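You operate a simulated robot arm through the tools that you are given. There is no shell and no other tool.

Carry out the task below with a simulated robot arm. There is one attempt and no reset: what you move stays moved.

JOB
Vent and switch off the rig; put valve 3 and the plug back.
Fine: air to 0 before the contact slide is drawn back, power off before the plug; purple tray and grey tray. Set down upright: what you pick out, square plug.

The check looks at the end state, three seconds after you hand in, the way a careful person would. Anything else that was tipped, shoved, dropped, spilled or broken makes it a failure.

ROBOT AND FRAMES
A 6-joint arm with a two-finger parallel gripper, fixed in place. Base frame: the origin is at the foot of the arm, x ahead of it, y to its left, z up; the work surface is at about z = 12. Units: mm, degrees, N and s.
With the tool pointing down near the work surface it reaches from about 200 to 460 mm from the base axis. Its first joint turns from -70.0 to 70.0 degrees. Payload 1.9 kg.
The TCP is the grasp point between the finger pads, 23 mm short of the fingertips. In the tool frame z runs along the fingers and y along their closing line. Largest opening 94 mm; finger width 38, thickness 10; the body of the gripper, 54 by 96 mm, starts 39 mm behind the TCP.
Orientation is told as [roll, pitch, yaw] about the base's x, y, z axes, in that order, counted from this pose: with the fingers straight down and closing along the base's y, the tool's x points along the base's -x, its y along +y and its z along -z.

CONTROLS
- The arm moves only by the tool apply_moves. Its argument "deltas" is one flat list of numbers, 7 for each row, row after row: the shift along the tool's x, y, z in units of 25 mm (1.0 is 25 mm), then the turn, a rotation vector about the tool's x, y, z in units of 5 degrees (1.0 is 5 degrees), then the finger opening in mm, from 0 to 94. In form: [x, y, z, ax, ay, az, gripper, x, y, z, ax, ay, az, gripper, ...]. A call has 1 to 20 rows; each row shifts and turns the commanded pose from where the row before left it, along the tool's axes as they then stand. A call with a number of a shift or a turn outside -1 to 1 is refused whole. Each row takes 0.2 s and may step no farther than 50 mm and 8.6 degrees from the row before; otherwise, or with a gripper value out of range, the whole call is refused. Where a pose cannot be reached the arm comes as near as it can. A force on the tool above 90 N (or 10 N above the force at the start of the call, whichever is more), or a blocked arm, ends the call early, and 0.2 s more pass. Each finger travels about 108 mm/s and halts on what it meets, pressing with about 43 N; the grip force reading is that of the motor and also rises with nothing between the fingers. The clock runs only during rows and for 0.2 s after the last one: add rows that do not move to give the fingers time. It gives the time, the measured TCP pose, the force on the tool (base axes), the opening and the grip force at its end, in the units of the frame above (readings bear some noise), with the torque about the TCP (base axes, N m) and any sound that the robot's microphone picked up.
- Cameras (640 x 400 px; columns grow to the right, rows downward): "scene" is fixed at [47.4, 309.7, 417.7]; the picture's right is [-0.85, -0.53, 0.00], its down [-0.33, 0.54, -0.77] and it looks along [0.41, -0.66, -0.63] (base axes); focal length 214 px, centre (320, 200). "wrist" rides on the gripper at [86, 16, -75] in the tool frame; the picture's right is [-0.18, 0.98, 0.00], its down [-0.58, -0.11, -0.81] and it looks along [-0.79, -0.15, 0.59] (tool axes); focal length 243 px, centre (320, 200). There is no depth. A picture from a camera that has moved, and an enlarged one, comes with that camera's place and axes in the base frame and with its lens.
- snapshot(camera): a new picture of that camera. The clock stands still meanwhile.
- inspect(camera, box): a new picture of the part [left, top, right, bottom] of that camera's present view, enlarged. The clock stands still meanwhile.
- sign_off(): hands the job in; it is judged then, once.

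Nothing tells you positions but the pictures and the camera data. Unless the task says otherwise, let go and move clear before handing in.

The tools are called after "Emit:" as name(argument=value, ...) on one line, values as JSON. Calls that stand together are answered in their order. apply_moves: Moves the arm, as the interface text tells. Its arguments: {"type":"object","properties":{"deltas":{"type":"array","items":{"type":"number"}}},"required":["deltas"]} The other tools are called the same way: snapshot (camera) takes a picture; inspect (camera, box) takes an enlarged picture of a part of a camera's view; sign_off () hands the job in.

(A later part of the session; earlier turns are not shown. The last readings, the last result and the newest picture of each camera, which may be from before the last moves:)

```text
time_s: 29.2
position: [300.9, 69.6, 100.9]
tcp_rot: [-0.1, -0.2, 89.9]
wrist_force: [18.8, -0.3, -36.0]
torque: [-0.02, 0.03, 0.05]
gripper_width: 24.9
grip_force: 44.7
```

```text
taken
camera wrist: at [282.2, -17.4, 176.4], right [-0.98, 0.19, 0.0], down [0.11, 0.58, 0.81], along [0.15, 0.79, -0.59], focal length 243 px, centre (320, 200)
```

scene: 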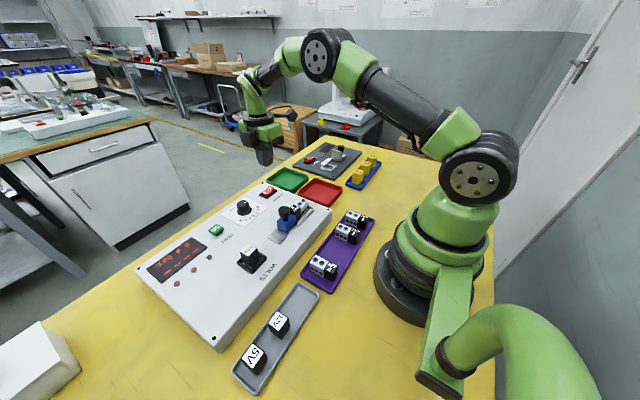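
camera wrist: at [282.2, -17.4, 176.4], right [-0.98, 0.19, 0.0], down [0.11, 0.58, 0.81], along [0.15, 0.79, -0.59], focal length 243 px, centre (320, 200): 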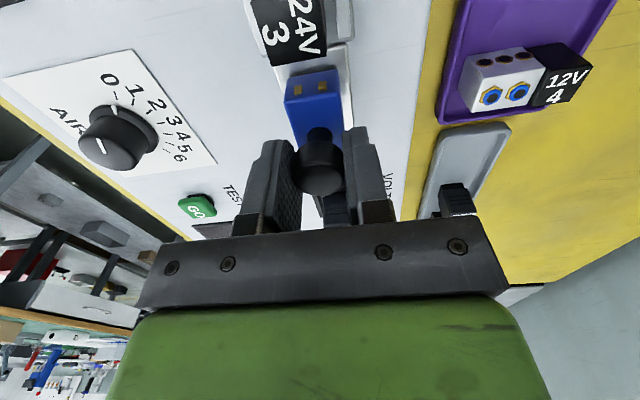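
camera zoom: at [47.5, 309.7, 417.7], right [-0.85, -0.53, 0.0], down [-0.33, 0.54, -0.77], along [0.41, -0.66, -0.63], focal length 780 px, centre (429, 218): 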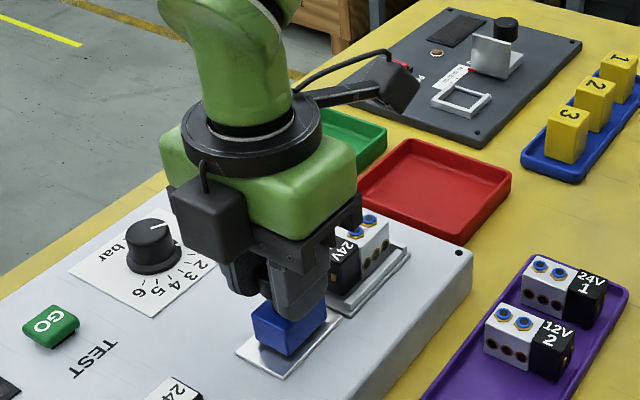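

The slide moves freely and is now separated from the valve. I'll continue gently to the end of travel.

Emit:
apply_moves(deltas=[-0.08, 0, 0.02, 0, 0, 0, 12, -0.08, 0, 0, 0, 0, 0, 12, -0.08, 0, 0, 0, 0, 0, 12, -0.08, 0, 0, 0, 0, 0, 12, 0, 0, 0, 0, 0, 0, 12])

Emit:
inspect(camera="scene", box=[230, 140, 350, 250])

```text
time_s: 30.4
position: [299.1, 75.8, 101.9]
tcp_rot: [0.0, 0.0, 89.8]
wrist_force: [14.1, -37.3, -4.0]
torque: [-0.3, 0.01, -0.01]
gripper_width: 25.3
grip_force: 45.0
```

```text
3.64 times, centred on (290, 195) of scene
camera zoom: at [47.4, 309.7, 417.7], right [-0.85, -0.53, 0.0], down [-0.33, 0.54, -0.77], along [0.41, -0.66, -0.63], focal length 780 px, centre (429, 218)
```

zoom: 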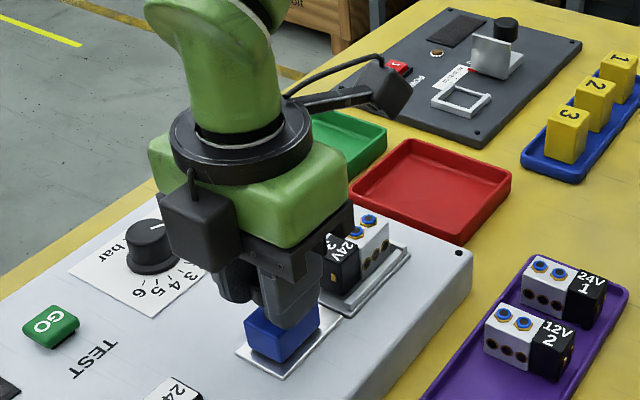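

The slide is at its end stop (y reaction of 37 N). I'll release it, rise straight up and look at valve 3.

Emit:
apply_moves(deltas=[0, 0, 0, 0, 0, 0, 54, 0, 0, 0, 0, 0, 0, 54, 0, 0, -0.8, 0, 0, 0, 54, 0, 0, -0.8, 0, 0, 0, 54, 0, 0, -0.8, 0, 0, 0, 54, 0, 0, 0, 0, 0, 0, 54, 0, 0, 0, 0, 0, 0, 54])

Emit:
snapshot(camera="scene")

Emit:
inspect(camera="scene", box=[230, 150, 350, 260])

Emit:
snapshot(camera="wrist")

```text
time_s: 32.0
position: [299.3, 76.8, 163.1]
tcp_rot: [0.0, -0.1, 89.9]
wrist_force: [0.9, 0.5, -0.3]
torque: [-0.01, 0.04, 0.01]
gripper_width: 54.2
grip_force: 0.0
```

```text
taken
```

scene: 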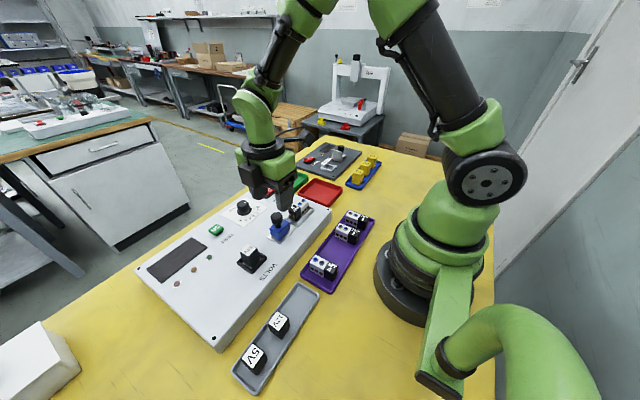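

```text
3.64 times, centred on (290, 205) of scene
camera zoom: at [47.4, 309.7, 417.7], right [-0.85, -0.53, 0.0], down [-0.33, 0.54, -0.77], along [0.41, -0.66, -0.63], focal length 780 px, centre (429, 182)
```

zoom: 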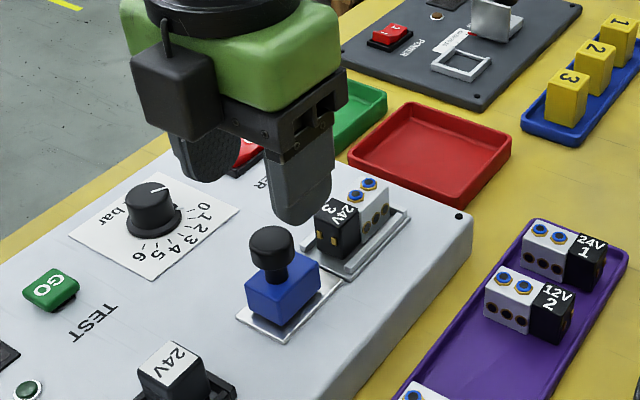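

```text
taken
camera wrist: at [281.6, -9.6, 236.2], right [-0.98, 0.19, 0.0], down [0.11, 0.58, 0.81], along [0.15, 0.79, -0.59], focal length 243 px, centre (320, 200)
```

wrist: 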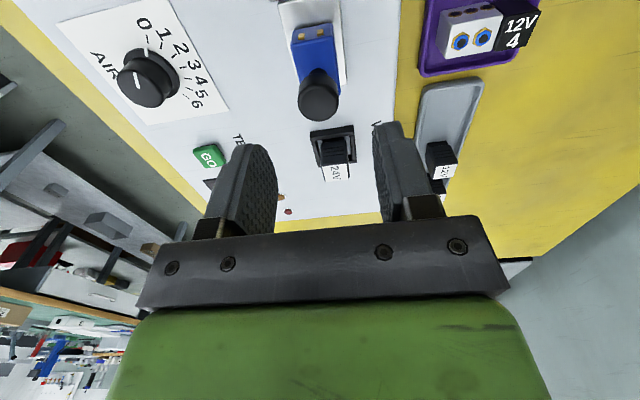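

The slide is fully back and the valve's contacts are free. Before picking the valve I'll do a dry run over the purple tray's empty slot (between 2 and 4, about (176, 34)), since it is close to the arm's inner reach.

Emit:
apply_moves(deltas=[0, 0, -0.74, 0, 0, 0, 54, 0, 0, -0.74, 0, 0, 0, 54, 0.43, 0.99, 0, 0, 0, 0, 54, 0.43, 0.99, 0, 0, 0, 0, 54, 0.43, 0.99, 0, 0, 0, 0, 54, 0.43, 0.99, 0, 0, 0, 0, 54, 0, 0, 0, 0, 0, 1, 54, 0, 0, 0, 0, 0, 1, 54, 0, 0, 0, 0, 0, 1, 54, 0, 0, 0, 0, 0, 1, 54, 0, 0, 0, 0, 0, 1, 54, 0, 0, 0, 0, 0, 1, 54, 0, 0, 0, 0, 0, 1, 54, 0, 0, 0, 0, 0, 1, 54, 0, 0, 0, 0, 0, 1, 54, 0, 0, 0, 0, 0, 1, 54, 0, 0, 0, 0, 0, 1, 54, 0, 0, 0, 0, 0, 1, 54])

Emit:
apply_moves(deltas=[0, 0, 0, 0, 0, 1, 54, 0, 0, 0, 0, 0, 1, 54, 0, 0, 0, 0, 0, 1, 54, 0, 0, 0, 0, 0, 1, 54, 0, 0, 0, 0, 0, 1, 54, 0, 0, 0, 0, 0, 1, 54, 0, 0, 0, 0, 0, 0, 54, 0, 0, 0, 0, 0, 0, 54])

Emit:
snapshot(camera="wrist")

Emit:
snapshot(camera="scene")

```text
time_s: 35.8
position: [199.9, 33.7, 198.9]
tcp_rot: [0.0, 0.0, 29.9]
wrist_force: [0.1, -0.5, 0.0]
torque: [0.02, 0.02, -0.02]
gripper_width: 54.0
grip_force: 0.0
```

```text
time_s: 37.6
position: [200.9, 32.5, 198.8]
tcp_rot: [0.1, -0.1, -0.2]
wrist_force: [-0.9, 0.0, 0.0]
torque: [-0.02, -0.02, 0.03]
gripper_width: 54.1
grip_force: 0.1
```

```text
taken
camera wrist: at [112.8, 50.1, 273.4], right [0.19, 0.98, 0.0], down [0.58, -0.11, 0.81], along [0.79, -0.15, -0.59], focal length 243 px, centre (320, 200)
```

wrist: 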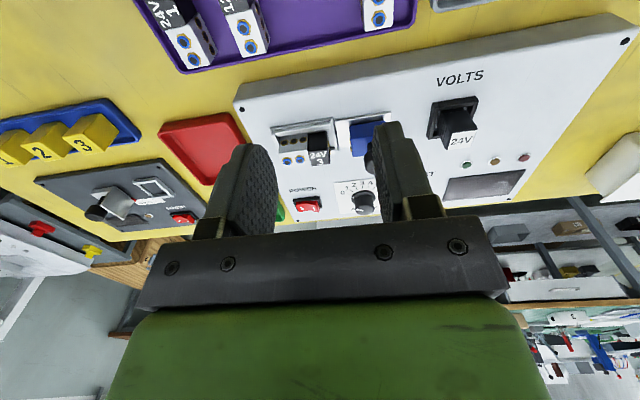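

```text
taken
```

scene: 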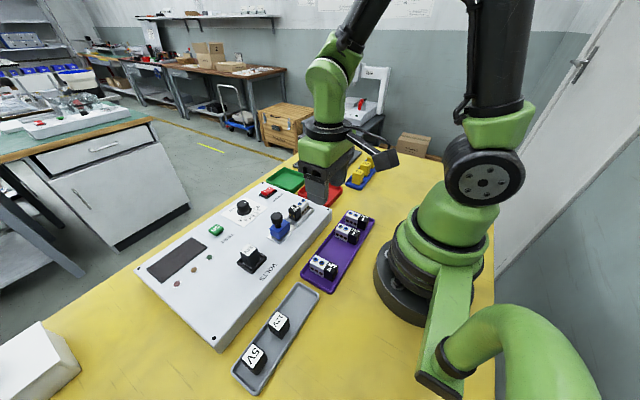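

Emit:
apply_moves(deltas=[0.48, 0.02, 0.5, 0, 0, 0, 54, 0.48, 0.02, 0.5, 0, 0, 0, 54, 0, 0, 1, 0, 0, 0, 54, 0, 0, 1, 0, 0, 0, 54, 0, 0, 0, 0, 0, 0, 54, 0, 0, 0, 0, 0, 0, 54])

Emit:
snapshot(camera="scene")

Emit:
snapshot(camera="wrist")

```text
time_s: 39.0
position: [182.3, 36.3, 124.8]
tcp_rot: [0.0, 0.1, -0.1]
wrist_force: [0.3, 1.0, 0.3]
torque: [0.0, 0.01, -0.03]
gripper_width: 54.0
grip_force: 0.1
out of reach, approached as far as the arm can: row 4
```

```text
taken
```

scene: 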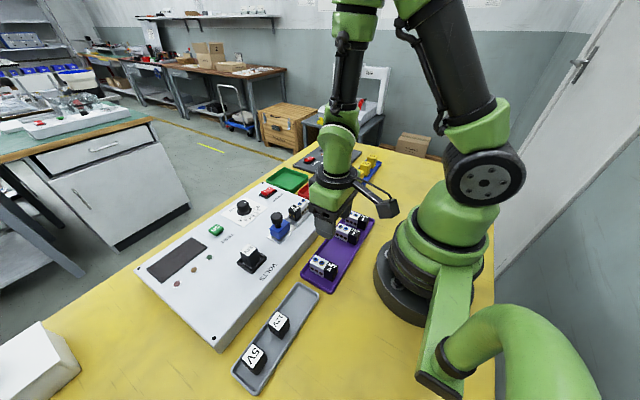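

```text
taken
camera wrist: at [94.1, 53.1, 200.3], right [0.19, 0.98, 0.0], down [0.58, -0.11, 0.81], along [0.79, -0.15, -0.59], focal length 243 px, centre (320, 200)
```

wrist: 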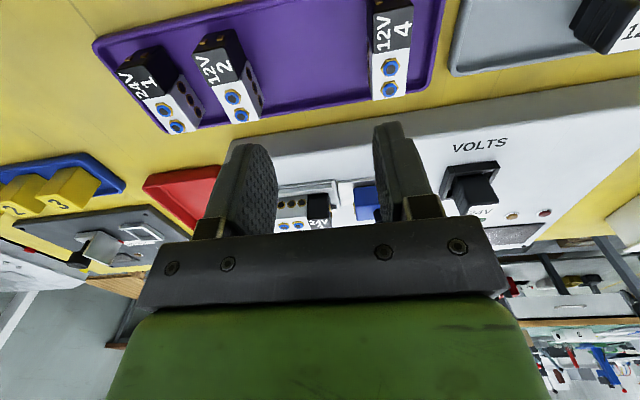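

The slot is just outside vertical-tool reach, so I'll need to tilt the tool about the closing axis for the placement. First I'll measure the tray closely.

Emit:
inspect(camera="wrist", box=[80, 0, 300, 140])

Emit:
inspect(camera="wrist", box=[280, 0, 500, 140])

Emit:
inspect(camera="scene", box=[280, 180, 400, 310])

```text
2.86 times, centred on (190, 70) of wrist
camera zoom: at [94.1, 53.1, 200.3], right [0.19, 0.98, 0.0], down [0.58, -0.11, 0.81], along [0.79, -0.15, -0.59], focal length 693 px, centre (691, 571)
```

zoom: 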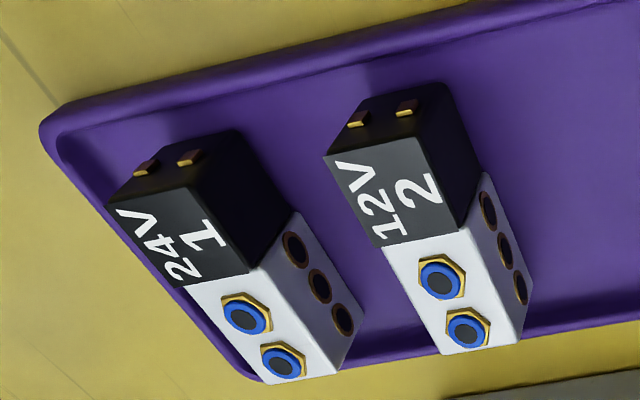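

```text
2.86 times, centred on (390, 70) of wrist
camera zoom: at [94.1, 53.1, 200.3], right [0.19, 0.98, 0.0], down [0.58, -0.11, 0.81], along [0.79, -0.15, -0.59], focal length 693 px, centre (120, 571)
```

zoom: 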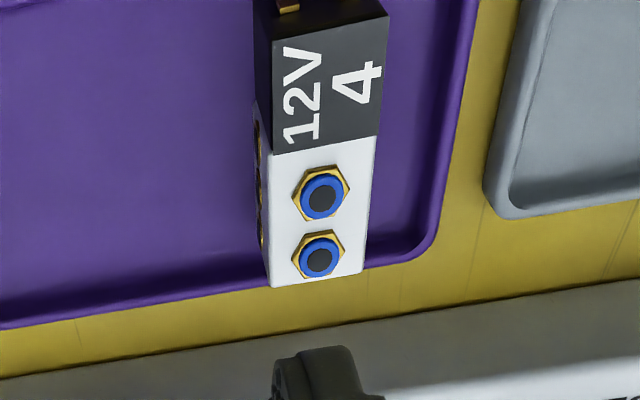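

```text
3.08 times, centred on (340, 245) of scene
camera zoom: at [47.4, 309.7, 417.7], right [-0.85, -0.53, 0.0], down [-0.33, 0.54, -0.77], along [0.41, -0.66, -0.63], focal length 660 px, centre (258, 62)
```

zoom: 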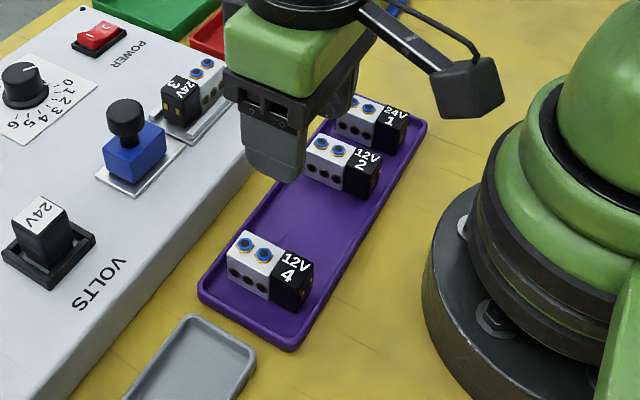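

Emit:
inspect(camera="scene", box=[275, 190, 335, 230])

Emit:
inspect(camera="scene", box=[295, 245, 355, 285])

Emit:
inspect(camera="scene", box=[225, 230, 285, 280])

```text
10.00 times, centred on (305, 210) of scene
camera zoom: at [47.4, 309.7, 417.7], right [-0.85, -0.53, 0.0], down [-0.33, 0.54, -0.77], along [0.41, -0.66, -0.63], focal length 2145 px, centre (470, 100)
```

zoom: 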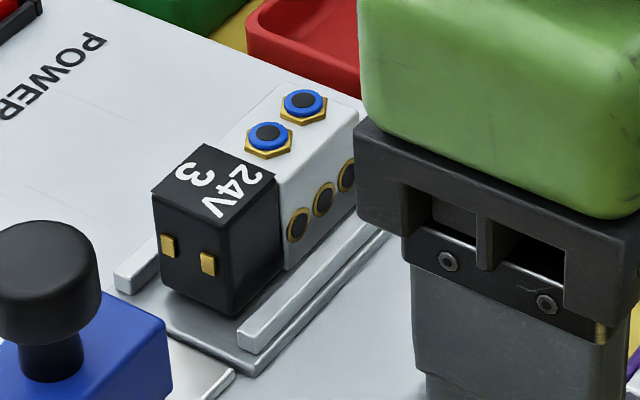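

```text
10.00 times, centred on (325, 265) of scene
camera zoom: at [47.4, 309.7, 417.7], right [-0.85, -0.53, 0.0], down [-0.33, 0.54, -0.77], along [0.41, -0.66, -0.63], focal length 2145 px, centre (270, -450)
```

zoom: 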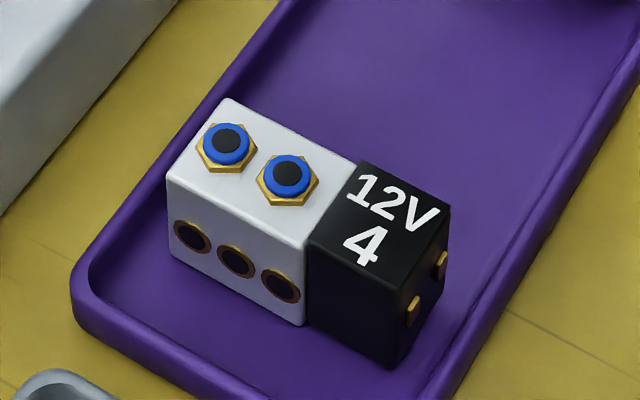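

```text
8.00 times, centred on (255, 255) of scene
camera zoom: at [47.4, 309.7, 417.7], right [-0.85, -0.53, 0.0], down [-0.33, 0.54, -0.77], along [0.41, -0.66, -0.63], focal length 1716 px, centre (840, -240)
```

zoom: 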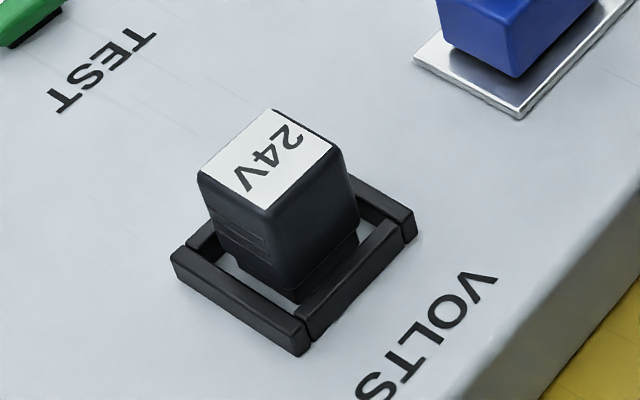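

I'll test a 20° tilt about the closing axis (tips toward the base), then lower over the empty slot to check reach while staying clear of the neighbouring valves.

Emit:
apply_moves(deltas=[0, 0, 0, 0, 1, 0, 54, 0, 0, 0, 0, 1, 0, 54, 0, 0, 0, 0, 1, 0, 54, 0, 0, 0, 0, 1, 0, 54, 0, 0, 0, 0, 0, 0, 54, 0, 0, 0, 0, 0, 0, 54])

Emit:
snapshot(camera="scene")

Emit:
snapshot(camera="wrist")

```text
time_s: 40.4
position: [181.9, 35.8, 122.7]
tcp_rot: [0.1, 20.0, 0.0]
wrist_force: [-0.5, -0.7, 0.0]
torque: [0.0, -0.01, 0.02]
gripper_width: 54.0
grip_force: 0.0
```

```text
taken
```

scene: 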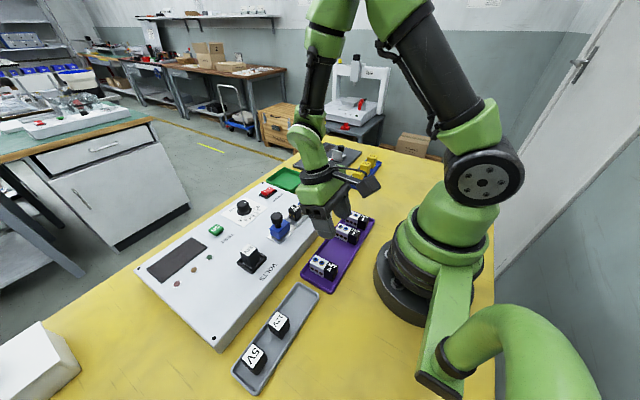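

```text
taken
camera wrist: at [125.5, 52.4, 223.6], right [0.17, 0.98, -0.06], down [0.82, -0.11, 0.56], along [0.54, -0.15, -0.83], focal length 243 px, centre (320, 200)
```

wrist: 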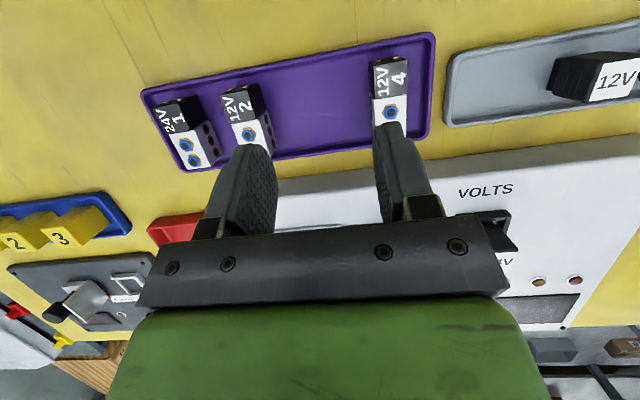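

The tilt works and gives a clear view of the tray. I'll zoom to measure the tray edges and neighbours.

Emit:
inspect(camera="wrist", box=[130, 20, 450, 200])

Emit:
apply_moves(deltas=[-0.188, -0.027, 0.712, 0, 0, 0, 54, -0.188, -0.027, 0.712, 0, 0, 0, 54, 0, 0, 0, 0, 0, 0, 54, 0, 0, 0, 0, 0, 0, 54])

Emit:
snapshot(camera="wrist")

Emit:
inspect(camera="scene", box=[270, 150, 410, 310])

```text
2.00 times, centred on (290, 110) of wrist
camera zoom: at [125.5, 52.4, 223.6], right [0.17, 0.98, -0.06], down [0.82, -0.11, 0.56], along [0.54, -0.15, -0.83], focal length 485 px, centre (380, 380)
```

zoom: 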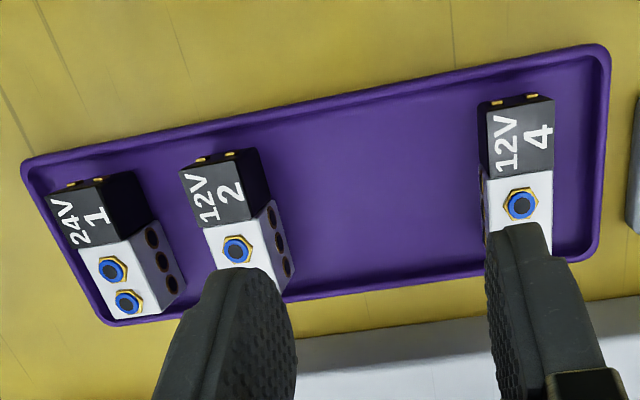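

```text
time_s: 41.4
position: [179.8, 34.0, 85.6]
tcp_rot: [0.2, 19.9, -0.2]
wrist_force: [-0.3, 0.9, -0.1]
torque: [0.02, 0.0, 0.02]
gripper_width: 53.9
grip_force: 0.1
```

```text
taken
camera wrist: at [122.3, 51.3, 186.4], right [0.17, 0.98, -0.06], down [0.82, -0.11, 0.56], along [0.54, -0.15, -0.83], focal length 243 px, centre (320, 200)
```

wrist: 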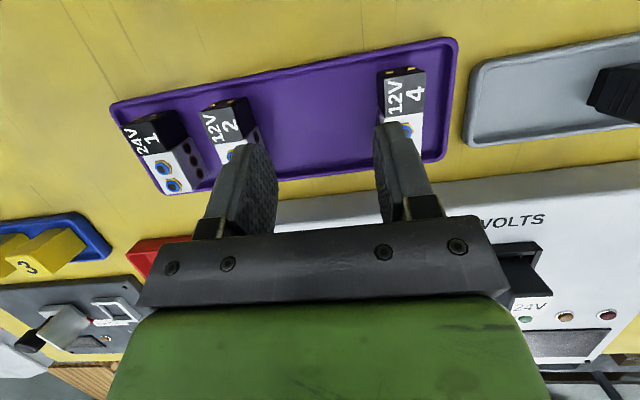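

```text
2.50 times, centred on (340, 230) of scene
camera zoom: at [47.4, 309.7, 417.7], right [-0.85, -0.53, 0.0], down [-0.33, 0.54, -0.77], along [0.41, -0.66, -0.63], focal length 536 px, centre (270, 125)
```

zoom: 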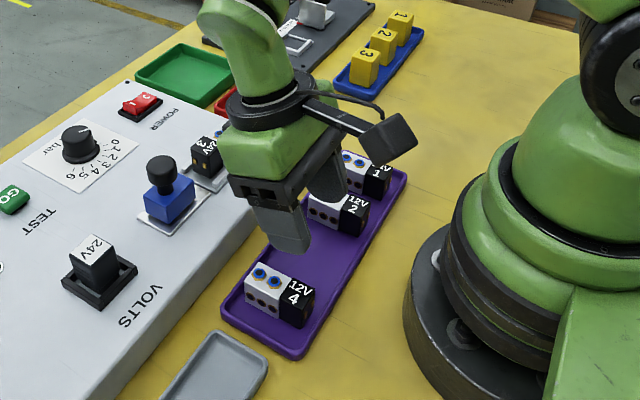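

Tray measured: outer x 135–209, y -111–115, with valves at y ≈ -75, -22, 82, so slot 3 centre is about (172, 30). I'll lower a bit more with the fingers narrower to confirm reach at placing height.

Emit:
apply_moves(deltas=[0, -0.16, 0, 0, 0, 0, 42, -0.155, 0, 0.531, 0, 0, 0, 42, -0.155, 0, 0.531, 0, 0, 0, 42, 0, 0, 0, 0, 0, 0, 42, 0, 0, 0, 0, 0, 0, 42])

Emit:
snapshot(camera="wrist")

Emit:
inspect(camera="scene", box=[270, 180, 390, 300])

```text
time_s: 42.6
position: [178.1, 31.6, 60.2]
tcp_rot: [0.1, 19.9, -0.1]
wrist_force: [0.6, 0.3, -0.9]
torque: [0.02, 0.01, -0.01]
gripper_width: 41.8
grip_force: 0.1
```

```text
taken
camera wrist: at [119.7, 47.3, 159.7], right [0.17, 0.98, -0.06], down [0.82, -0.11, 0.56], along [0.54, -0.15, -0.83], focal length 243 px, centre (320, 200)
```

wrist: 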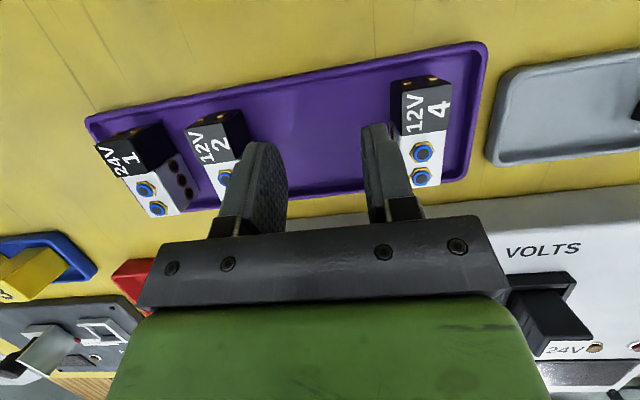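

```text
3.33 times, centred on (330, 240) of scene
camera zoom: at [47.4, 309.7, 417.7], right [-0.85, -0.53, 0.0], down [-0.33, 0.54, -0.77], along [0.41, -0.66, -0.63], focal length 715 px, centre (287, 67)
```

zoom: 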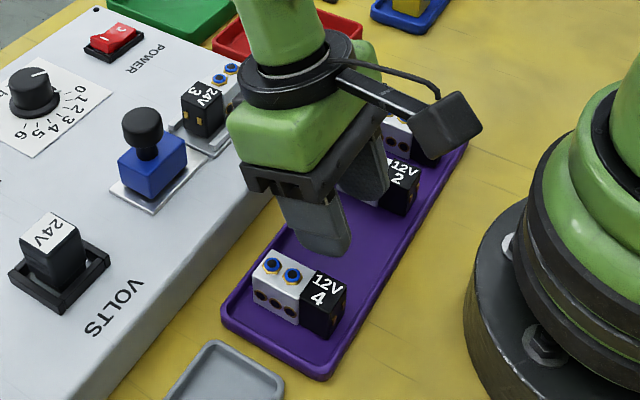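

Reach at placing height is confirmed with 20° tilt. Now I'll rise, go over valve 3, and rotate about the vertical to yaw -90, keeping the same tilt so the valve will end up upright in the tray.

Emit:
apply_moves(deltas=[0.342, 0, -0.94, 0, 0, 0, 42, 0.342, 0, -0.94, 0, 0, 0, 42, 0.342, 0, -0.94, 0, 0, 0, 42, 0.342, 0, -0.94, 0, 0, 0, 42, -0.91, -0.333, -0.331, 0, 0, 0, 42, -0.91, -0.333, -0.331, 0, 0, 0, 42, -0.91, -0.333, -0.331, 0, 0, 0, 42, -0.91, -0.333, -0.331, 0, 0, 0, 42, -0.91, -0.333, -0.331, 0, 0, 0, 42, 0, 0, 0, -0.342, 0, 0.94, 42, 0, 0, 0, -0.342, 0, 0.94, 42, 0, 0, 0, -0.342, 0, 0.94, 42, 0, 0, 0, -0.342, 0, 0.94, 42, 0, 0, 0, -0.342, 0, 0.94, 42, 0, 0, 0, -0.342, 0, 0.94, 42, 0, 0, 0, -0.342, 0, 0.94, 42, 0, 0, 0, -0.342, 0, 0.94, 42, 0, 0, 0, -0.342, 0, 0.94, 42])

Emit:
apply_moves(deltas=[0, 0, 0, -0.342, 0, 0.94, 42, 0, 0, 0, -0.342, 0, 0.94, 42, 0, 0, 0, -0.342, 0, 0.94, 42, 0, 0, 0, -0.342, 0, 0.94, 42, 0, 0, 0, -0.342, 0, 0.94, 42, 0, 0, 0, -0.342, 0, 0.94, 42, 0, 0, 0, -0.342, 0, 0.94, 42, 0, 0, 0, -0.342, 0, 0.94, 42, 0, 0, 0, -0.342, 0, 0.94, 42, 0, 0, 0, 0, 0, 0, 42, 0, 0, 0, 0, 0, 0, 42])

Emit:
snapshot(camera="wrist")

Emit:
snapshot(camera="scene")

```text
time_s: 46.4
position: [298.6, -12.0, 161.4]
tcp_rot: [0.1, 20.0, -45.2]
wrist_force: [-0.4, 0.0, 0.3]
torque: [0.0, -0.01, -0.02]
gripper_width: 42.1
grip_force: 0.1
```

```text
time_s: 48.8
position: [297.5, -10.9, 159.8]
tcp_rot: [0.1, 20.0, -90.1]
wrist_force: [0.1, -1.0, 0.2]
torque: [0.03, -0.04, -0.02]
gripper_width: 42.0
grip_force: 0.1
```

```text
taken
camera wrist: at [313.0, 44.8, 259.5], right [0.98, -0.18, -0.06], down [-0.11, -0.82, 0.56], along [-0.15, -0.54, -0.83], focal length 243 px, centre (320, 200)
```

wrist: 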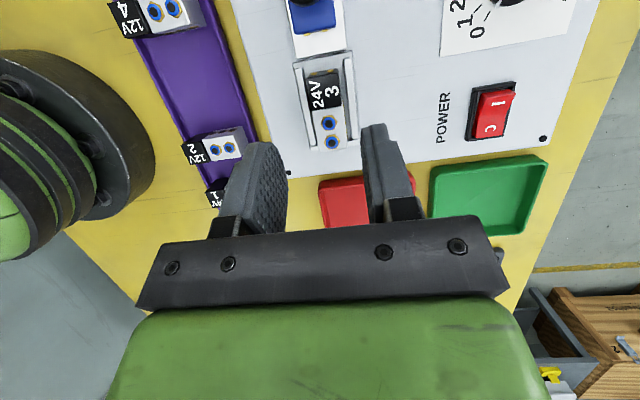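

```text
taken
```

scene: 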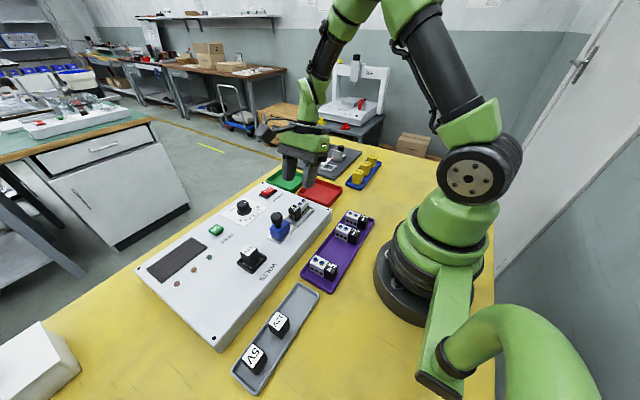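

Great view of valve 3 in its nest. I'll zoom in to align precisely.

Emit:
inspect(camera="wrist", box=[260, 30, 400, 170])

Emit:
inspect(camera="scene", box=[270, 150, 350, 230])

```text
2.86 times, centred on (330, 100) of wrist
camera zoom: at [313.0, 44.8, 259.5], right [0.98, -0.18, -0.06], down [-0.11, -0.82, 0.56], along [-0.15, -0.54, -0.83], focal length 693 px, centre (291, 486)
```

zoom: 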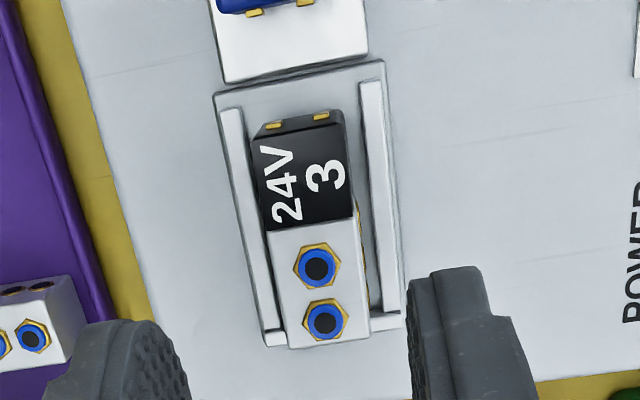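

```text
5.00 times, centred on (310, 190) of scene
camera zoom: at [47.4, 309.7, 417.7], right [-0.85, -0.53, 0.0], down [-0.33, 0.54, -0.77], along [0.41, -0.66, -0.63], focal length 1072 px, centre (370, 250)
```

zoom: 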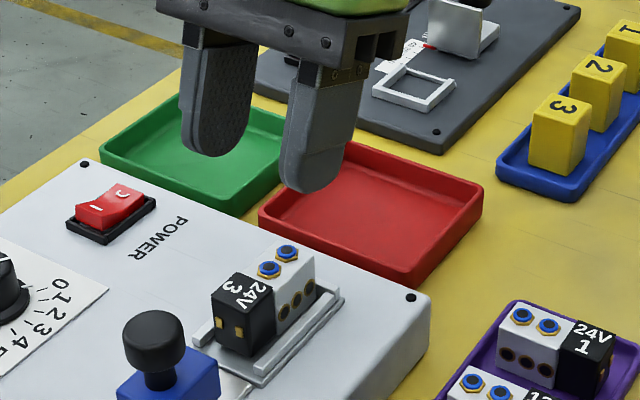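

Valve 3 top is at about x 288–310, y -29 to 24; nest side bars sit at x ≈ 280 and 318, so I must grip above them. I'll descend part way and check alignment.

Emit:
apply_moves(deltas=[0.094, 0.052, 0.034, 0, 0, 0, 42, -0.274, 0, 0.752, 0, 0, 0, 42, -0.274, 0, 0.752, 0, 0, 0, 42, -0.274, 0, 0.752, 0, 0, 0, 42, 0, 0, 0, 0, 0, 0, 42, 0, 0, 0, 0, 0, 0, 42])

Emit:
snapshot(camera="wrist")

Emit:
inspect(camera="scene", box=[260, 150, 340, 230])

```text
time_s: 50.2
position: [300.4, -8.8, 99.3]
tcp_rot: [0.0, 20.1, -90.1]
wrist_force: [-0.3, 0.5, 0.3]
torque: [0.0, 0.01, -0.01]
gripper_width: 41.8
grip_force: 0.2
```

```text
taken
camera wrist: at [315.1, 47.3, 199.4], right [0.98, -0.18, -0.06], down [-0.11, -0.82, 0.56], along [-0.15, -0.54, -0.83], focal length 243 px, centre (320, 200)
```

wrist: 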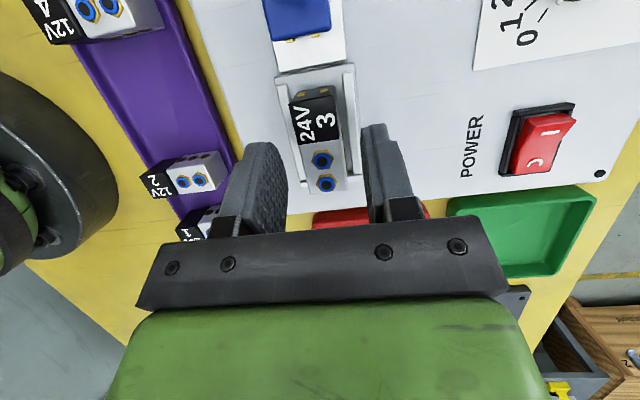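

```text
5.00 times, centred on (300, 190) of scene
camera zoom: at [47.4, 309.7, 417.7], right [-0.85, -0.53, 0.0], down [-0.33, 0.54, -0.77], along [0.41, -0.66, -0.63], focal length 1072 px, centre (420, 250)
```

zoom: 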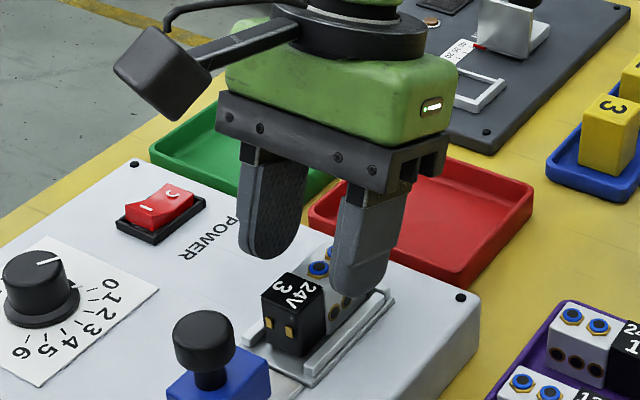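

Alignment is good and the valve top is at z≈77. I'll go down to z≈85 (tips above the nest bars) and check before closing.

Emit:
apply_moves(deltas=[-0.1, 0, 0.27, 0, 0, 0, 42, -0.096, 0, 0.268, 0, 0, 0, 42, 0, 0, 0, 0, 0, 0, 42, 0, 0, 0, 0, 0, 0, 42])

Emit:
inspect(camera="wrist", box=[220, 60, 420, 240])

Emit:
inspect(camera="scene", box=[270, 170, 340, 230])

```text
time_s: 51.2
position: [300.2, -9.0, 85.1]
tcp_rot: [0.0, 20.0, -90.1]
wrist_force: [0.0, -0.8, 0.5]
torque: [-0.03, 0.03, 0.0]
gripper_width: 41.7
grip_force: 0.1
```

```text
2.22 times, centred on (320, 150) of wrist
camera zoom: at [314.6, 47.6, 185.2], right [0.98, -0.18, -0.06], down [-0.11, -0.82, 0.56], along [-0.15, -0.54, -0.83], focal length 539 px, centre (320, 311)
```

zoom: 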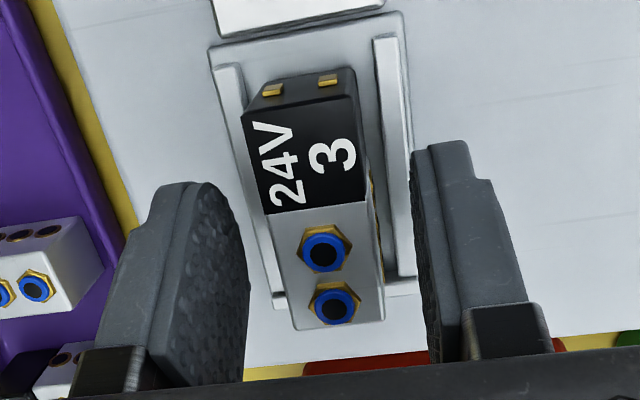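

```text
6.67 times, centred on (305, 200) of scene
camera zoom: at [47.4, 309.7, 417.7], right [-0.85, -0.53, 0.0], down [-0.33, 0.54, -0.77], along [0.41, -0.66, -0.63], focal length 1430 px, centre (420, 200)
```

zoom: 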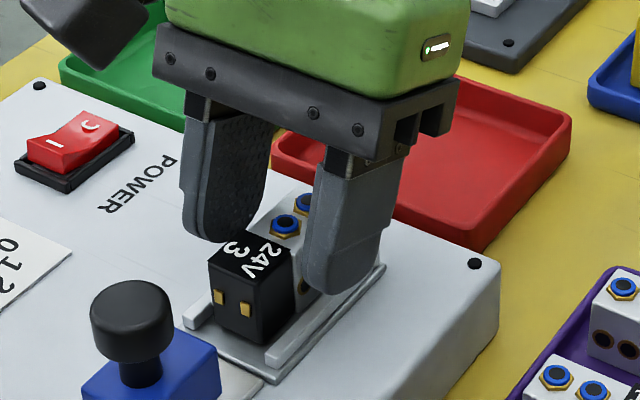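

The fingers straddle the valve above the nest bars. I'll close gently.

Emit:
apply_moves(deltas=[0, 0, 0, 0, 0, 0, 30, 0, 0, 0, 0, 0, 0, 18, 0, 0, 0, 0, 0, 0, 12, 0, 0, 0, 0, 0, 0, 12])

Emit:
inspect(camera="wrist", box=[220, 60, 420, 240])

```text
time_s: 52.2
position: [300.1, -8.6, 85.5]
tcp_rot: [0.0, 20.2, -90.1]
wrist_force: [0.1, -0.8, 0.6]
torque: [0.0, 0.0, -0.03]
gripper_width: 23.5
grip_force: 42.7
```

```text
2.22 times, centred on (320, 150) of wrist
camera zoom: at [314.6, 47.6, 185.3], right [0.98, -0.18, -0.06], down [-0.11, -0.82, 0.56], along [-0.15, -0.54, -0.83], focal length 539 px, centre (320, 311)
```

zoom: 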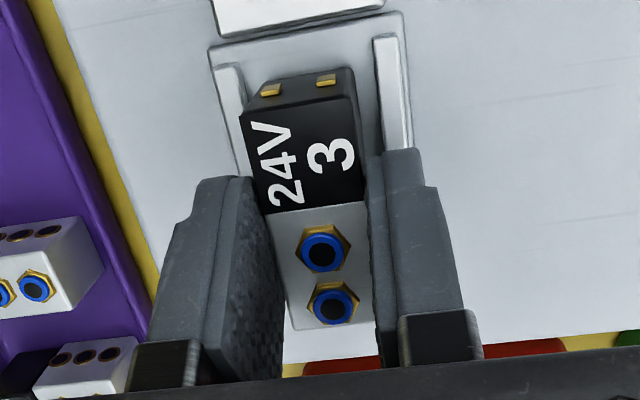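

Gripped at 23.5 mm with no side load. I'll lift straight up slowly and check.

Emit:
apply_moves(deltas=[0.041, 0, -0.113, 0, 0, 0, 12, 0.041, 0, -0.113, 0, 0, 0, 12, 0.068, 0, -0.188, 0, 0, 0, 12, 0.068, 0, -0.188, 0, 0, 0, 12, 0, 0, 0, 0, 0, 0, 12])

Emit:
inspect(camera="scene", box=[270, 170, 340, 230])

Emit:
inspect(camera="wrist", box=[220, 60, 420, 240])

```text
time_s: 53.4
position: [299.5, -9.0, 101.7]
tcp_rot: [0.0, 20.1, -90.0]
wrist_force: [0.2, 0.3, -1.6]
torque: [0.01, 0.01, 0.0]
gripper_width: 23.1
grip_force: 42.6
```

```text
6.67 times, centred on (305, 200) of scene
camera zoom: at [47.4, 309.7, 417.7], right [-0.85, -0.53, 0.0], down [-0.33, 0.54, -0.77], along [0.41, -0.66, -0.63], focal length 1430 px, centre (420, 200)
```

zoom: 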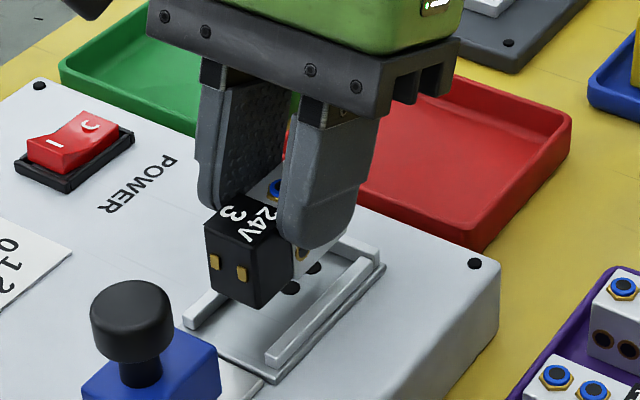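

```text
2.22 times, centred on (320, 150) of wrist
camera zoom: at [315.1, 47.2, 201.9], right [0.98, -0.18, -0.06], down [-0.11, -0.82, 0.56], along [-0.15, -0.54, -0.83], focal length 539 px, centre (320, 311)
```

zoom: 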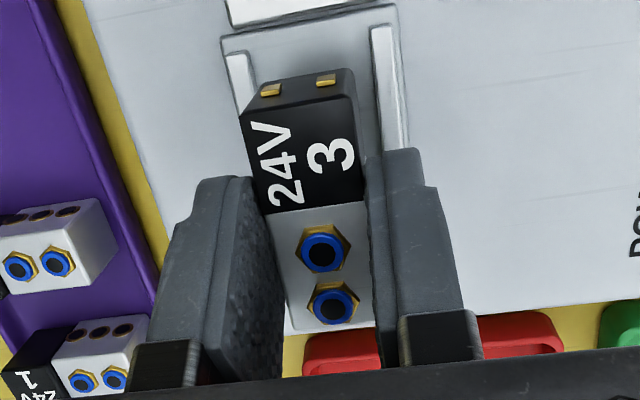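

Valve 3 is out and level in the grip. I'll lift to a safe height and rotate back to yaw 0.

Emit:
apply_moves(deltas=[0.137, 0, -0.376, 0, 0, 0, 12, 0.205, 0, -0.564, 0, 0, 0, 12, 0.274, 0, -0.752, 0, 0, 0, 12, 0.205, 0, -0.564, 0, 0, 0, 12, 0, 0, 0, 0.342, 0, -0.94, 12, 0, 0, 0, 0.342, 0, -0.94, 12, 0, 0, 0, 0.342, 0, -0.94, 12, 0, 0, 0, 0.342, 0, -0.94, 12, 0, 0, 0, 0.342, 0, -0.94, 12, 0, 0, 0, 0.342, 0, -0.94, 12, 0, 0, 0, 0.342, 0, -0.94, 12, 0, 0, 0, 0.342, 0, -0.94, 12, 0, 0, 0, 0.342, 0, -0.94, 12, 0, 0, 0, 0.342, 0, -0.94, 12, 0, 0, 0, 0.342, 0, -0.94, 12, 0, 0, 0, 0.342, 0, -0.94, 12, 0, 0, 0, 0.342, 0, -0.94, 12, 0, 0, 0, 0.342, 0, -0.94, 12])

Emit:
apply_moves(deltas=[0, 0, 0, 0.342, 0, -0.94, 12, 0, 0, 0, 0.342, 0, -0.94, 12, 0, 0, 0, 0.342, 0, -0.94, 12, 0, 0, 0, 0.342, 0, -0.94, 12, 0, 0, 0, 0, 0, 0, 12, 0, 0, 0, 0, 0, 0, 12])

Emit:
snapshot(camera="wrist")

Emit:
snapshot(camera="scene")

```text
time_s: 57.2
position: [300.4, -9.7, 160.7]
tcp_rot: [0.1, 19.8, -20.0]
wrist_force: [0.4, -0.4, -0.6]
torque: [0.0, 0.01, -0.01]
gripper_width: 23.5
grip_force: 42.9
```

```text
time_s: 58.6
position: [300.1, -8.9, 161.5]
tcp_rot: [0.1, 20.0, -0.2]
wrist_force: [-0.7, 0.1, -1.0]
torque: [0.0, -0.01, 0.03]
gripper_width: 23.3
grip_force: 43.2
```

```text
taken
camera wrist: at [242.0, 7.4, 261.3], right [0.17, 0.98, -0.06], down [0.82, -0.11, 0.56], along [0.54, -0.15, -0.83], focal length 243 px, centre (320, 200)
```

wrist: 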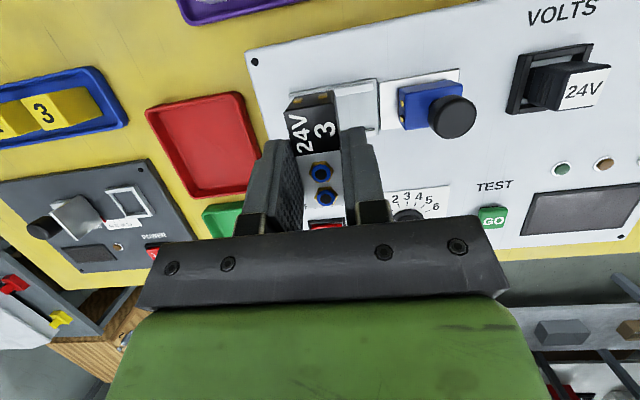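

```text
taken
```

scene: 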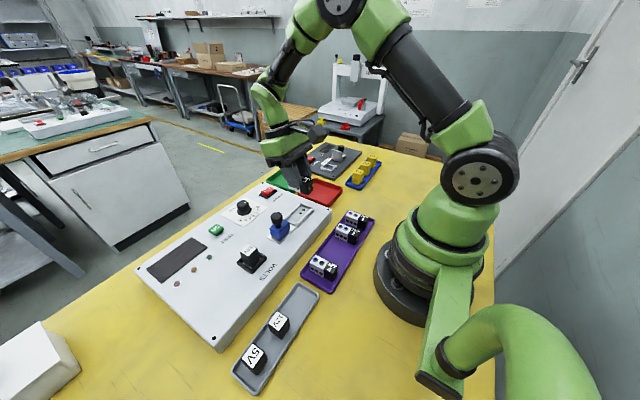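

Valve 3 is secure. Now I'll carry it over the empty slot at about (172, 30) in the purple tray.

Emit:
apply_moves(deltas=[0.737, 0.261, 0.346, 0, 0, 0, 12, 0.737, 0.261, 0.346, 0, 0, 0, 12, 0.737, 0.261, 0.346, 0, 0, 0, 12, 0.737, 0.261, 0.346, 0, 0, 0, 12, 0.737, 0.261, 0.346, 0, 0, 0, 12, 0.737, 0.261, 0.346, 0, 0, 0, 12, 0, 0, 0, 0, 0, 0, 12, 0, 0, 0, 0, 0, 0, 12])

Emit:
snapshot(camera="wrist")

Emit:
inspect(camera="scene", box=[270, 140, 410, 300])

```text
time_s: 60.4
position: [179.6, 29.8, 150.3]
tcp_rot: [0.0, 19.9, -0.1]
wrist_force: [0.5, -0.5, -0.4]
torque: [-0.02, 0.01, 0.0]
gripper_width: 23.3
grip_force: 43.7
```

```text
taken
camera wrist: at [121.5, 46.4, 250.4], right [0.18, 0.98, -0.06], down [0.82, -0.11, 0.56], along [0.54, -0.15, -0.83], focal length 243 px, centre (320, 200)
```

wrist: 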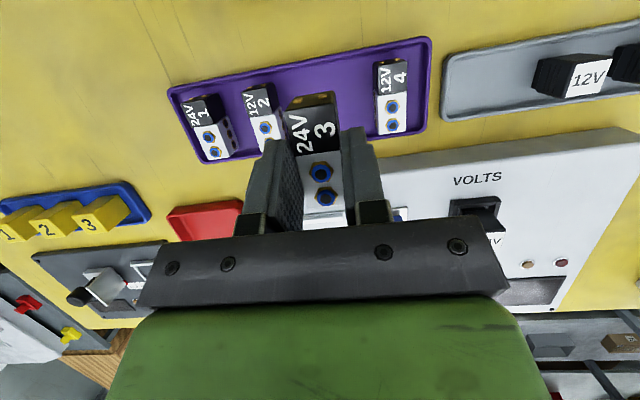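

```text
2.50 times, centred on (340, 220) of scene
camera zoom: at [47.4, 309.7, 417.7], right [-0.85, -0.53, 0.0], down [-0.33, 0.54, -0.77], along [0.41, -0.66, -0.63], focal length 536 px, centre (270, 150)
```

zoom: 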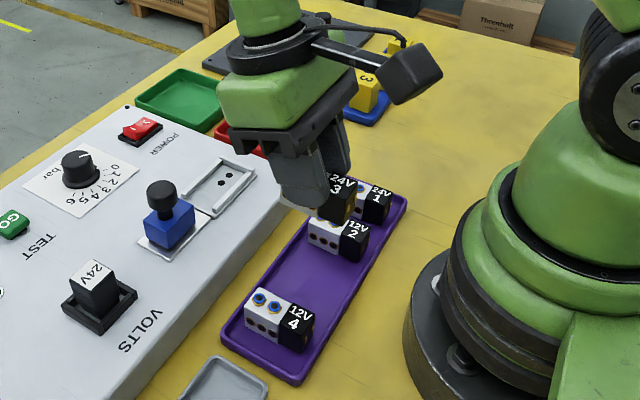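

Valve hangs above the slot, in line with its neighbours. I'll lower most of the way and re-check.

Emit:
apply_moves(deltas=[-0.267, 0, 0.733, 0, 0, 0, 12, -0.267, 0, 0.733, 0, 0, 0, 12, -0.267, 0, 0.733, 0, 0, 0, 12, -0.267, 0, 0.733, 0, 0, 0, 12, 0, 0, 0, 0, 0, 0, 12, 0, 0, 0, 0, 0, 0, 12])

Emit:
snapshot(camera="wrist")

Emit:
inspect(camera="scene", box=[285, 190, 375, 290])

```text
time_s: 61.8
position: [178.1, 31.6, 73.3]
tcp_rot: [0.0, 19.8, -0.1]
wrist_force: [0.0, -0.1, -0.7]
torque: [-0.04, 0.0, 0.0]
gripper_width: 23.3
grip_force: 42.5
```

```text
taken
camera wrist: at [120.8, 47.4, 173.3], right [0.17, 0.98, -0.06], down [0.82, -0.11, 0.56], along [0.54, -0.15, -0.83], focal length 243 px, centre (320, 200)
```

wrist: 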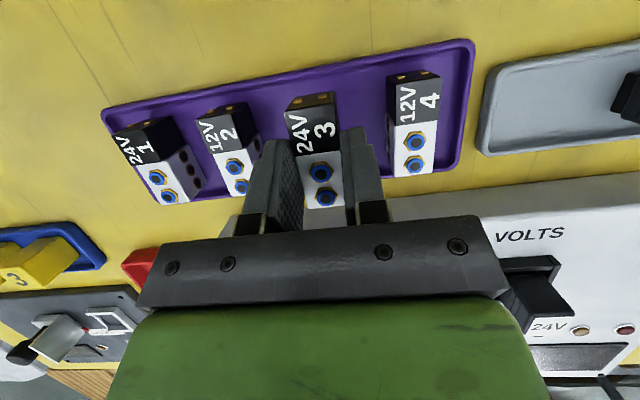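

```text
4.00 times, centred on (330, 240) of scene
camera zoom: at [47.4, 309.7, 417.7], right [-0.85, -0.53, 0.0], down [-0.33, 0.54, -0.77], along [0.41, -0.66, -0.63], focal length 858 px, centre (280, 40)
```

zoom: 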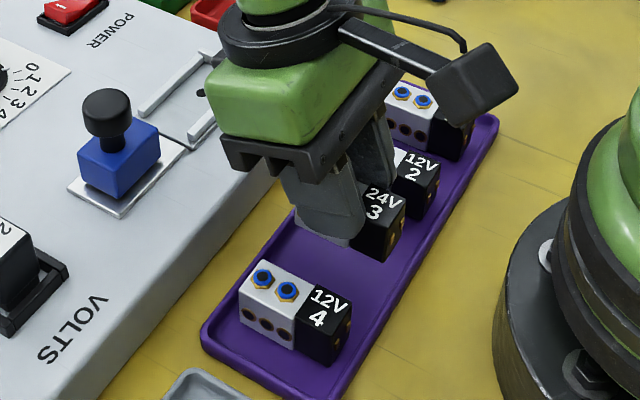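

Position looks right, roughly midway between 2 and 4. I'll continue down in small steps, watching the force for contact.

Emit:
apply_moves(deltas=[-0.0547, 0, 0.1504, 0, 0, 0, 12, -0.0547, 0, 0.1504, 0, 0, 0, 12, -0.0547, 0, 0.1504, 0, 0, 0, 12, 0, 0, 0, 0, 0, 0, 12])

Emit:
apply_moves(deltas=[-0.0274, 0, 0.0752, 0, 0, 0, 12, 0, 0, 0, 0, 0, 0, 12])

Emit:
apply_moves(deltas=[-0.0274, 0, 0.0752, 0, 0, 0, 12, 0, 0, 0, 0, 0, 0, 12])

Emit:
inspect(camera="scene", box=[285, 190, 375, 290])

```text
time_s: 62.8
position: [178.6, 30.1, 60.4]
tcp_rot: [0.0, 19.8, -0.1]
wrist_force: [0.2, -0.3, -1.9]
torque: [0.01, -0.03, 0.01]
gripper_width: 23.4
grip_force: 43.1
```

```text
time_s: 63.4
position: [178.0, 29.6, 58.5]
tcp_rot: [0.0, 19.9, 0.0]
wrist_force: [-0.2, -0.5, -1.6]
torque: [-0.01, -0.02, 0.01]
gripper_width: 23.4
grip_force: 43.3
```

```text
time_s: 64.0
position: [178.6, 29.4, 55.8]
tcp_rot: [0.1, 19.8, -0.2]
wrist_force: [-0.9, 0.1, -0.5]
torque: [-0.04, -0.01, -0.01]
gripper_width: 23.5
grip_force: 43.3
```

```text
4.00 times, centred on (330, 240) of scene
camera zoom: at [47.4, 309.7, 417.7], right [-0.85, -0.53, 0.0], down [-0.33, 0.54, -0.77], along [0.41, -0.66, -0.63], focal length 858 px, centre (280, 40)
```

zoom: 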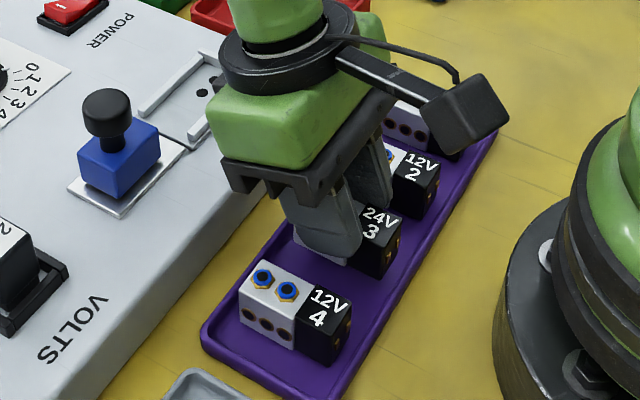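

No contact yet at z≈56. I'll continue in 1.5 mm steps.

Emit:
apply_moves(deltas=[-0.0205, 0, 0.0564, 0, 0, 0, 12, 0, 0, 0, 0, 0, 0, 12])

Emit:
apply_moves(deltas=[-0.0205, 0, 0.0564, 0, 0, 0, 12, 0, 0, 0, 0, 0, 0, 12])

Emit:
inspect(camera="wrist", box=[180, 40, 460, 240])

```text
time_s: 64.6
position: [179.5, 31.0, 54.1]
tcp_rot: [0.1, 19.9, -0.1]
wrist_force: [-0.1, 1.2, -0.2]
torque: [0.01, 0.0, -0.03]
gripper_width: 23.3
grip_force: 43.3
```

```text
time_s: 65.2
position: [178.7, 29.1, 53.0]
tcp_rot: [0.1, 19.8, -0.1]
wrist_force: [-0.5, 0.4, -0.7]
torque: [-0.01, -0.04, -0.02]
gripper_width: 23.4
grip_force: 43.1
```

```text
2.00 times, centred on (320, 140) of wrist
camera zoom: at [122.1, 47.1, 152.6], right [0.17, 0.98, -0.06], down [0.82, -0.11, 0.56], along [0.54, -0.15, -0.83], focal length 485 px, centre (320, 320)
```

zoom: 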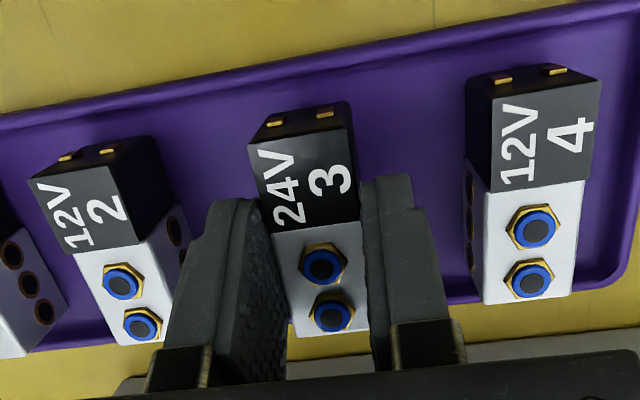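

Emit:
apply_moves(deltas=[-0.0205, 0, 0.0564, 0, 0, 0, 12, 0, 0, 0, 0, 0, 0, 12])

Emit:
apply_moves(deltas=[-0.0137, 0, 0.0376, 0, 0, 0, 12, 0, 0, 0, 0, 0, 0, 12])

Emit:
inspect(camera="scene", box=[305, 210, 365, 270])

```text
time_s: 65.8
position: [179.0, 30.4, 51.0]
tcp_rot: [0.1, 19.9, -0.1]
wrist_force: [-0.4, 0.2, -0.3]
torque: [-0.02, -0.01, 0.0]
gripper_width: 23.4
grip_force: 42.8
```

```text
time_s: 66.4
position: [178.7, 30.9, 50.8]
tcp_rot: [0.1, 20.0, -0.1]
wrist_force: [0.2, -0.9, -0.8]
torque: [0.0, -0.04, 0.04]
gripper_width: 23.4
grip_force: 42.7
```

```text
6.67 times, centred on (335, 240) of scene
camera zoom: at [47.4, 309.7, 417.7], right [-0.85, -0.53, 0.0], down [-0.33, 0.54, -0.77], along [0.41, -0.66, -0.63], focal length 1430 px, centre (220, -67)
```

zoom: 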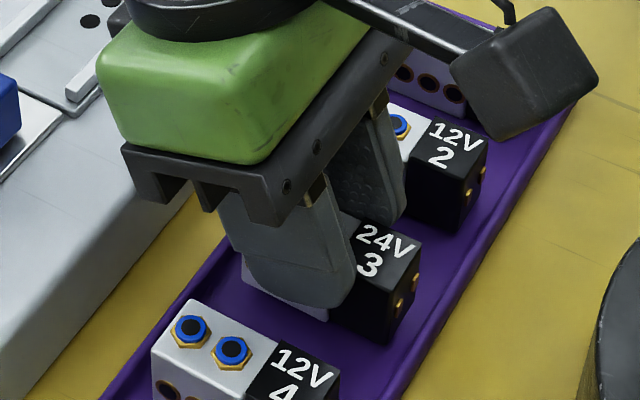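

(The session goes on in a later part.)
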